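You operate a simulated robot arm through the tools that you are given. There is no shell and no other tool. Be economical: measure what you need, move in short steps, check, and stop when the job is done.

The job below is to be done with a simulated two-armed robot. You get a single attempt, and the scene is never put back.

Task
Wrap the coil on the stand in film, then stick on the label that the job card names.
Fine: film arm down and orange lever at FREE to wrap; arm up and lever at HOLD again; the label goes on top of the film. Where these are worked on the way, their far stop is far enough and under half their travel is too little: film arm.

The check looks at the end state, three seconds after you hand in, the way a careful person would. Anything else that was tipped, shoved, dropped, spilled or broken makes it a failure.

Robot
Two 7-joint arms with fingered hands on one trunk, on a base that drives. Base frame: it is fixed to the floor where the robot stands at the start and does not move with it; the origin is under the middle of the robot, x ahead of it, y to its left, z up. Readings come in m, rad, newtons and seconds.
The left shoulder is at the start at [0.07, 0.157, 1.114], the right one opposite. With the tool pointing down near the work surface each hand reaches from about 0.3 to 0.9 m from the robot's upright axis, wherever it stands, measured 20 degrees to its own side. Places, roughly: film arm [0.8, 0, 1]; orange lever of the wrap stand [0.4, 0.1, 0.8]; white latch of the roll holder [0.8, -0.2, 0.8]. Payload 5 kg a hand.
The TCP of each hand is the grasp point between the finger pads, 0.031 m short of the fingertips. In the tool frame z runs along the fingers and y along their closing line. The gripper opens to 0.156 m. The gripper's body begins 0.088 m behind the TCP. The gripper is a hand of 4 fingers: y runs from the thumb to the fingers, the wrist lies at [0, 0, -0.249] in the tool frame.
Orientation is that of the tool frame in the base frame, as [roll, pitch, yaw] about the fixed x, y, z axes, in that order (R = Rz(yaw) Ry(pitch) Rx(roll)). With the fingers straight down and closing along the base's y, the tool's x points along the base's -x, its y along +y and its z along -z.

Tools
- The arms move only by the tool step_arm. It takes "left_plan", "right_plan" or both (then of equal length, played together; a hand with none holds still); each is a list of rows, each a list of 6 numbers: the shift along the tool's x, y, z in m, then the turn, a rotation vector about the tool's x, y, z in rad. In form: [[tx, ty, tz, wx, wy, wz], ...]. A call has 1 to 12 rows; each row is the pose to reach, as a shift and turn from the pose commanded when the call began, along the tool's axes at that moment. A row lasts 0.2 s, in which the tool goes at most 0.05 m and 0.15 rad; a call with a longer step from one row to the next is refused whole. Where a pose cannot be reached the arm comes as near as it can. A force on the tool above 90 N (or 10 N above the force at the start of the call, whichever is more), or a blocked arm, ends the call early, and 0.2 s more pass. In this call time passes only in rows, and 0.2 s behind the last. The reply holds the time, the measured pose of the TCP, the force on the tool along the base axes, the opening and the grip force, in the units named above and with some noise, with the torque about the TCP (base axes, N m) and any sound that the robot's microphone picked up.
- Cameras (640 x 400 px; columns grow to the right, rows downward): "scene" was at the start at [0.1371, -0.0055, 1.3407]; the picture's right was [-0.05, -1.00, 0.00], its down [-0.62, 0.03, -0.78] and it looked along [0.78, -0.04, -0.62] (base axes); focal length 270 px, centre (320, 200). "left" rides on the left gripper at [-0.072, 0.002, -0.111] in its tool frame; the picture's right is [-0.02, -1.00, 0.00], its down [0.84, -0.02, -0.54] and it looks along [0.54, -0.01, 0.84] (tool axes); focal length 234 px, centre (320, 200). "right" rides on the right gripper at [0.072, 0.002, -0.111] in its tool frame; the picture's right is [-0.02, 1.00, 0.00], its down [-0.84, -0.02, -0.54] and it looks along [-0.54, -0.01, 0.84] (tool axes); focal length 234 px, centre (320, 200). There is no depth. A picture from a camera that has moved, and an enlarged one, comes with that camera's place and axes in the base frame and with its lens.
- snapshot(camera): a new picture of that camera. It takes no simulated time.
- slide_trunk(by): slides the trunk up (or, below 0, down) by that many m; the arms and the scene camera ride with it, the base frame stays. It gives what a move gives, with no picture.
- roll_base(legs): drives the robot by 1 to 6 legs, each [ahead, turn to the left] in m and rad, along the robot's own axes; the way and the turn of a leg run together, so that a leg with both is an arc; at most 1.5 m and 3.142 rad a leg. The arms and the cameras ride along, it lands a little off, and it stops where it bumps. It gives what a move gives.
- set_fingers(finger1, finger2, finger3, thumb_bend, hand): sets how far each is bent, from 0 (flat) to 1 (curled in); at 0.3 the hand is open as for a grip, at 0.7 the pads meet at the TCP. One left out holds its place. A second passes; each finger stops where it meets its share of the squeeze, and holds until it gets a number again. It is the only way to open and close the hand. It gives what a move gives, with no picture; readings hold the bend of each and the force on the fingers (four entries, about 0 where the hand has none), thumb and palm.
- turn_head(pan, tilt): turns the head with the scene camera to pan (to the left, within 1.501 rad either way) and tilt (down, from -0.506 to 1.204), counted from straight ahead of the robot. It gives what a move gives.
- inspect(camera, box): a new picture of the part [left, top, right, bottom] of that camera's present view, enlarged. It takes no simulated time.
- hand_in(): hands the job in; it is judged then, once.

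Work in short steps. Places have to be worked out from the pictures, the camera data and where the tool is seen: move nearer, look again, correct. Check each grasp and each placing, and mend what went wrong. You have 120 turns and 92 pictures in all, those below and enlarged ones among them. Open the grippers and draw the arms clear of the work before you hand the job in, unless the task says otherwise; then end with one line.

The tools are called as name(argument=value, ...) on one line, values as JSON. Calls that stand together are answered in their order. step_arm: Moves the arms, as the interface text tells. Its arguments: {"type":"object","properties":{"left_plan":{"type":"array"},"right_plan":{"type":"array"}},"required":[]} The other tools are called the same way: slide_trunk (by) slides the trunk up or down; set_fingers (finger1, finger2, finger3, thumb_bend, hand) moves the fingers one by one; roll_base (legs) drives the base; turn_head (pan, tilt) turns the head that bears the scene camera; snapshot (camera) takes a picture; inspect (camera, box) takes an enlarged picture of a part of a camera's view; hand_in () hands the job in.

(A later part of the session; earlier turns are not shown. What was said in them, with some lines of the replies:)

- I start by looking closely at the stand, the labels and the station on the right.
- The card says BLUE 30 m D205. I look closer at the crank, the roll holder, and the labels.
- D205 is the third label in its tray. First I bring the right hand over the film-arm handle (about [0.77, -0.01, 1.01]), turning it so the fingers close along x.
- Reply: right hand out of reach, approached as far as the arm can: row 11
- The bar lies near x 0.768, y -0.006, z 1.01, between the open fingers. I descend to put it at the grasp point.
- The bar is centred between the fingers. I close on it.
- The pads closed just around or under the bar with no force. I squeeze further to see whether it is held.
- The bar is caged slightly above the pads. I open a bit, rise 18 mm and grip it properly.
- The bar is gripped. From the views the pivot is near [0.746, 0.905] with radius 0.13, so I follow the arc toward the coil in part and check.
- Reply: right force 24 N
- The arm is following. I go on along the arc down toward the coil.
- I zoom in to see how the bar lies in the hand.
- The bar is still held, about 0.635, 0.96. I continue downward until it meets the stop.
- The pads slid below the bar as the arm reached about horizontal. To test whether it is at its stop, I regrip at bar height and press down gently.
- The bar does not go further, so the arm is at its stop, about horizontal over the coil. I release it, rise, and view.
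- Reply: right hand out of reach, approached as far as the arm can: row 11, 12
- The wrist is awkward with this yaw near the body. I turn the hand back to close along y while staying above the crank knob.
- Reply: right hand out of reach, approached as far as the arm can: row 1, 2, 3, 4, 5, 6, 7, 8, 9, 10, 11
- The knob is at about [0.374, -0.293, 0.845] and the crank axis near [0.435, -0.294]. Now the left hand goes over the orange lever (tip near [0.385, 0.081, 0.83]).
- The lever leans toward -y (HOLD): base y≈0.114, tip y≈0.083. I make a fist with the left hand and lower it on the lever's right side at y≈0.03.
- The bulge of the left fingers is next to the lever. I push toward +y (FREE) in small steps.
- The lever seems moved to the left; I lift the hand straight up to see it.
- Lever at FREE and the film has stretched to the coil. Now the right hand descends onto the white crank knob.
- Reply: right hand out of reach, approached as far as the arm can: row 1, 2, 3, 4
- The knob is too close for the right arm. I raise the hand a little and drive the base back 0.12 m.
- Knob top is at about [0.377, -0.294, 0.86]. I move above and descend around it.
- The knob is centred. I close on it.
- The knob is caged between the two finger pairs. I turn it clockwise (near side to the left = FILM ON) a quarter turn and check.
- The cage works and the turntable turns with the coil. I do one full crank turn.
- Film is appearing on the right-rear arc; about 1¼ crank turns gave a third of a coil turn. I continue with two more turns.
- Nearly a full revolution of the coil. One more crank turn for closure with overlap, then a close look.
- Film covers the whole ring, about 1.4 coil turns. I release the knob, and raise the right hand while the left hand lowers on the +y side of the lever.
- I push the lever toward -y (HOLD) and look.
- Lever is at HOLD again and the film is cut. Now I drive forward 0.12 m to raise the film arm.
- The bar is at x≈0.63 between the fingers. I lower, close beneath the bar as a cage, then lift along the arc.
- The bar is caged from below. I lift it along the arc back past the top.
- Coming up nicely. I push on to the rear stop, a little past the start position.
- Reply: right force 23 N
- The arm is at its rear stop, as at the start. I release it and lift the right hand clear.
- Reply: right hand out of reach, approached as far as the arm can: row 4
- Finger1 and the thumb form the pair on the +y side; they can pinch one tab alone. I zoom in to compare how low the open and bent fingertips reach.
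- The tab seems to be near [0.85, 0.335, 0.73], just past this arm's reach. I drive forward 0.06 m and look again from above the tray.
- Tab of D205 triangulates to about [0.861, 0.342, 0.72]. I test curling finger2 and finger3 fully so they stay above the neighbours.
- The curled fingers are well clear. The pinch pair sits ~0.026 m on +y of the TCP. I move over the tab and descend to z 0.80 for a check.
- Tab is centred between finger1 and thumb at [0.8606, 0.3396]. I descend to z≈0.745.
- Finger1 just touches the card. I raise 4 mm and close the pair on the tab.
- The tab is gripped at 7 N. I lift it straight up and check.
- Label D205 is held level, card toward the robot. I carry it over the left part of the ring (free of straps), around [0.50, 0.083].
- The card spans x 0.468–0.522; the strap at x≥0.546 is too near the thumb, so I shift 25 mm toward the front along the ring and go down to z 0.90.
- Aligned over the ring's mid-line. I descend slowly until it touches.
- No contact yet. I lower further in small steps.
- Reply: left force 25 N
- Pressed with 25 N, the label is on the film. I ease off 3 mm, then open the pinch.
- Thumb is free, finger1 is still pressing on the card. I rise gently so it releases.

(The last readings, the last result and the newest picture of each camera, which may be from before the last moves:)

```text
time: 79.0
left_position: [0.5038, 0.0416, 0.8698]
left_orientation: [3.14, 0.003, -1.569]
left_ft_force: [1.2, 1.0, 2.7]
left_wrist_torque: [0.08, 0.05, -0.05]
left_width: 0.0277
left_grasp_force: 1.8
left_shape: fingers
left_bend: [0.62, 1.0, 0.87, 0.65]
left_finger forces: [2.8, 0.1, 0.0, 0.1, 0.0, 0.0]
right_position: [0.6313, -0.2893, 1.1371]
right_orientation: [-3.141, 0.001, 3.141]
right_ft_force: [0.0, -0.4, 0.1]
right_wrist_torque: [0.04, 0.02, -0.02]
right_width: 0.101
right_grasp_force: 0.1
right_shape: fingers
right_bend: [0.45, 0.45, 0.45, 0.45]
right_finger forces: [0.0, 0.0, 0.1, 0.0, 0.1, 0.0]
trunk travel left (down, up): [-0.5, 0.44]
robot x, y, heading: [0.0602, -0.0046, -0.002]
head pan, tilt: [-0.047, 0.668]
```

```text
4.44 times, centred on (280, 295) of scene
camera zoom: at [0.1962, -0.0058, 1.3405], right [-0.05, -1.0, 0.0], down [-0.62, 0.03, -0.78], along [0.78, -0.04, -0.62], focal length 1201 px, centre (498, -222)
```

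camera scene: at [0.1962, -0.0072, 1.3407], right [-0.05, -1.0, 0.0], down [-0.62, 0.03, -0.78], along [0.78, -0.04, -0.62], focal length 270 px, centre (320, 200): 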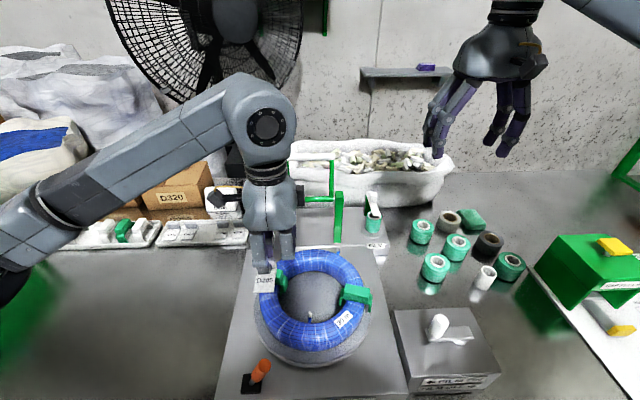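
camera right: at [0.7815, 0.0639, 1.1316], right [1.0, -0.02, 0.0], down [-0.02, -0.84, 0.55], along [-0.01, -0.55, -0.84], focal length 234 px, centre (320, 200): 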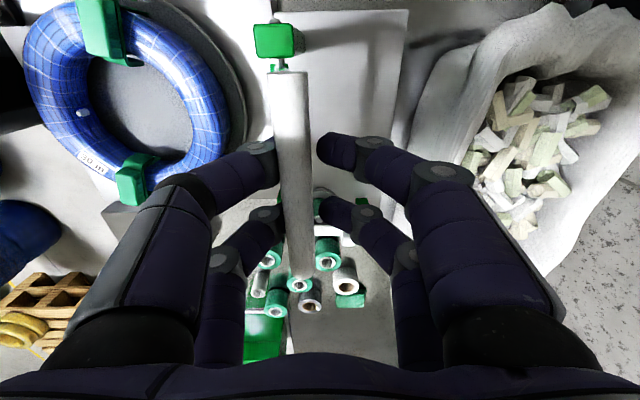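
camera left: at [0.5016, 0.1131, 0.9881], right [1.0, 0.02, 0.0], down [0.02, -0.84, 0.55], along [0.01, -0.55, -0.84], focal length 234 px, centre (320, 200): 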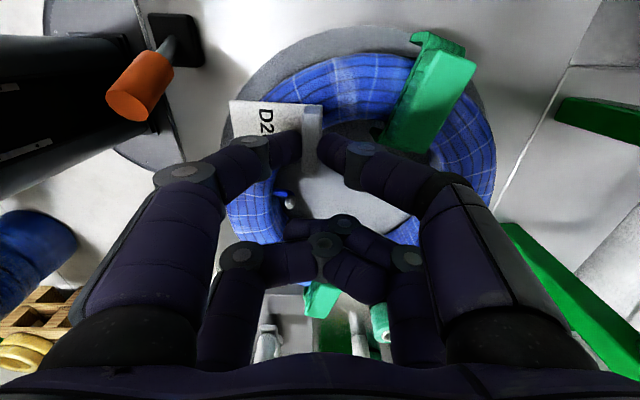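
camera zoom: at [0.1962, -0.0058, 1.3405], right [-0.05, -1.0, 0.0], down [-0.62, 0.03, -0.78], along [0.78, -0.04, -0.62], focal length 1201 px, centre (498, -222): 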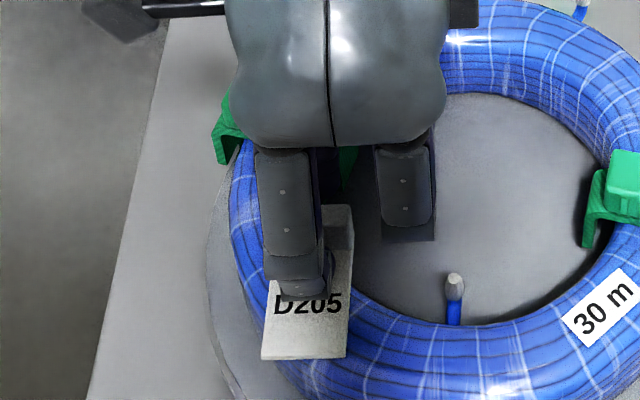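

The label stayed. I continue rising straight and look.

step_arm(left_plan=[[0, 0, -0.01, 0, 0, 0], [0, 0, -0.03, 0, 0, 0], [0, 0, -0.07, 0, 0, 0], [0, 0, -0.11, 0, 0, 0], [0, 0, -0.15, 0, 0, 0]])

step_arm(left_plan=[[-0.04, 0, 0, 0, 0, 0], [-0.08, 0, 0, 0, 0, 0], [-0.12, 0, 0, 0, 0, 0], [-0.16, 0, 0, 0, 0, 0], [-0.2, 0, -0.01, 0, 0, 0], [-0.24, 0, -0.02, 0, 0, 0]])

snapshot(camera="scene")

inspect(camera="scene", box=[230, 230, 390, 350])

```text
time: 80.2
left_position: [0.5013, 0.0406, 1.022]
left_orientation: [3.141, 0.001, -1.569]
left_ft_force: [-0.3, 0.2, 0.1]
left_wrist_torque: [0.0, -0.02, -0.02]
left_width: 0.0314
left_grasp_force: 0.1
left_shape: fingers
left_bend: [0.6, 1.0, 0.87, 0.65]
left_finger forces: [0.0, 0.0, 0.0, 0.0, 0.1, 0.0]
right_position: [0.63, -0.2899, 1.1366]
right_orientation: [3.141, 0.003, -3.141]
right_ft_force: [-0.4, -1.0, -0.2]
right_wrist_torque: [0.0, -0.03, -0.02]
right_width: 0.1008
right_grasp_force: 0.0
right_shape: fingers
right_bend: [0.45, 0.45, 0.45, 0.45]
right_finger forces: [0.0, 0.0, 0.0, 0.1, 0.0, 0.0]
trunk travel left (down, up): [-0.5, 0.44]
robot x, y, heading: [0.0565, -0.0013, -0.002]
head pan, tilt: [-0.047, 0.668]
```

```text
time: 81.7
left_position: [0.5031, 0.2837, 1.0395]
left_orientation: [3.14, -0.002, -1.573]
left_ft_force: [-0.4, -0.4, -0.1]
left_wrist_torque: [0.01, 0.02, 0.0]
left_width: 0.0312
left_grasp_force: 0.0
left_shape: fingers
left_bend: [0.6, 1.0, 0.87, 0.65]
left_finger forces: [0.1, 0.1, 0.0, 0.0, 0.0, 0.1]
right_position: [0.6303, -0.2879, 1.1372]
right_orientation: [-3.141, 0.002, -3.141]
right_ft_force: [0.5, 0.1, -0.1]
right_wrist_torque: [-0.05, 0.0, -0.01]
right_width: 0.1009
right_grasp_force: 0.2
right_shape: fingers
right_bend: [0.45, 0.45, 0.45, 0.45]
right_finger forces: [0.1, 0.1, 0.0, 0.2, 0.0, 0.0]
trunk travel left (down, up): [-0.5, 0.44]
robot x, y, heading: [0.0595, -0.0011, 0.002]
head pan, tilt: [-0.047, 0.668]
```

```text
15 pictures are left
camera scene: at [0.195, -0.0041, 1.3409], right [-0.05, -1.0, 0.0], down [-0.62, 0.03, -0.79], along [0.78, -0.04, -0.62], focal length 270 px, centre (320, 200)
```

scene: 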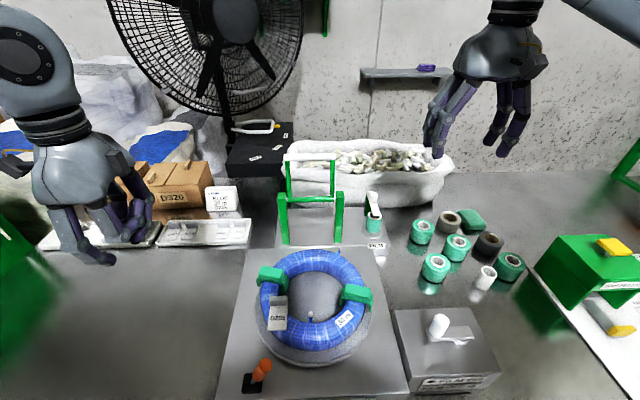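

```text
3.33 times, centred on (310, 290) of scene
camera zoom: at [0.195, -0.0041, 1.3409], right [-0.05, -1.0, 0.0], down [-0.62, 0.03, -0.79], along [0.78, -0.04, -0.62], focal length 901 px, centre (353, -100)
```

zoom: 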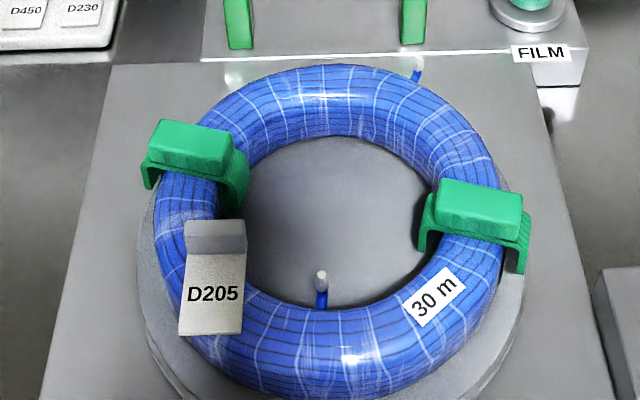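

The D205 label lies flat on the filmed ring. I open both hands and take a last look at the tray, film arm and lever.

set_fingers(hand="left", finger1=0.3, finger2=0.3, finger3=0.3, thumb_bend=0.3)

set_fingers(hand="right", finger1=0.3, finger2=0.3, finger3=0.3, thumb_bend=0.3)

inspect(camera="scene", box=[130, 130, 400, 260])

inspect(camera="scene", box=[210, 290, 330, 400])

```text
time: 82.7
left_position: [0.5039, 0.2817, 1.0394]
left_orientation: [3.141, 0.002, -1.57]
left_ft_force: [0.5, 1.1, 0.5]
left_wrist_torque: [-0.01, -0.02, -0.02]
left_width: 0.1596
left_grasp_force: 0.1
left_shape: fingers
left_bend: [0.3, 0.3, 0.3, 0.3]
left_finger forces: [0.0, 0.0, 0.0, 0.1, 0.1, 0.0]
right_position: [0.6312, -0.2894, 1.136]
right_orientation: [3.141, 0.0, 3.142]
right_ft_force: [0.4, 0.4, -0.9]
right_wrist_torque: [0.0, -0.01, 0.0]
right_width: 0.1009
right_grasp_force: 0.0
right_shape: fingers
right_bend: [0.45, 0.45, 0.45, 0.45]
right_finger forces: [0.0, 0.0, 0.0, 0.0, 0.0, 0.0]
trunk travel left (down, up): [-0.5, 0.44]
robot x, y, heading: [0.0599, 0.0024, 0.002]
head pan, tilt: [-0.047, 0.668]
```

```text
time: 83.7
left_position: [0.5051, 0.2821, 1.0394]
left_orientation: [-3.14, -0.001, -1.572]
left_ft_force: [0.5, -0.2, -0.2]
left_wrist_torque: [-0.06, -0.02, 0.01]
left_width: 0.1597
left_grasp_force: 0.0
left_shape: fingers
left_bend: [0.3, 0.3, 0.3, 0.3]
left_finger forces: [0.0, 0.0, 0.0, 0.0, 0.1, 0.1]
right_position: [0.6328, -0.2895, 1.1358]
right_orientation: [3.14, 0.0, 3.141]
right_ft_force: [-0.3, 0.9, 0.0]
right_wrist_torque: [0.0, 0.0, 0.0]
right_width: 0.1595
right_grasp_force: 0.1
right_shape: fingers
right_bend: [0.3, 0.3, 0.3, 0.3]
right_finger forces: [0.1, 0.0, 0.1, 0.0, 0.0, 0.1]
trunk travel left (down, up): [-0.5, 0.44]
robot x, y, heading: [0.0603, 0.0027, -0.003]
head pan, tilt: [-0.047, 0.668]
```

```text
2.37 times, centred on (265, 195) of scene
camera zoom: at [0.196, -0.0056, 1.3407], right [-0.05, -1.0, 0.0], down [-0.62, 0.03, -0.78], along [0.78, -0.04, -0.62], focal length 640 px, centre (450, 212)
```

zoom: 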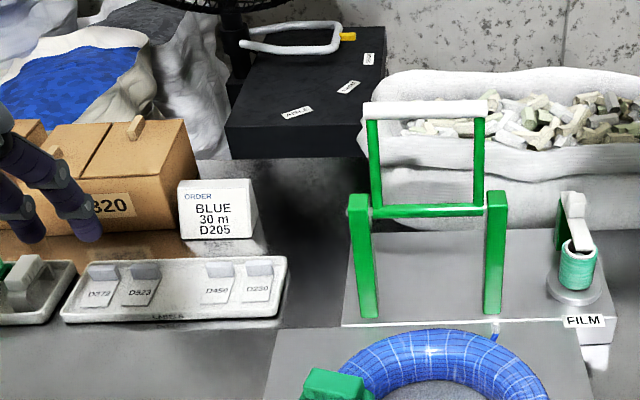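

```text
3.64 times, centred on (270, 345) of scene
camera zoom: at [0.196, -0.0056, 1.3407], right [-0.05, -1.0, 0.0], down [-0.62, 0.03, -0.78], along [0.78, -0.04, -0.62], focal length 983 px, centre (502, -327)
```

zoom: 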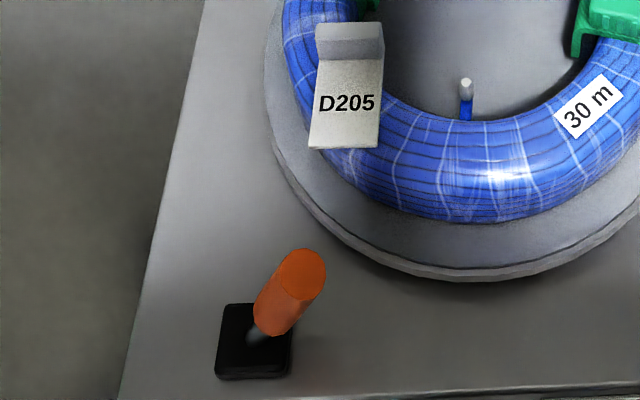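

Everything is in place: the coil is wrapped, the D205 label is on top of the film, the film arm is up, and the lever is at HOLD. Nothing else was disturbed and both hands are open and clear, so I hand in.

hand_in()

```text
The job is handed in.
```

The coil is wrapped in film all the way round and the D205 label from the job card is stuck on top of it; the film arm is back up, the orange lever is at HOLD, and the job is handed in.
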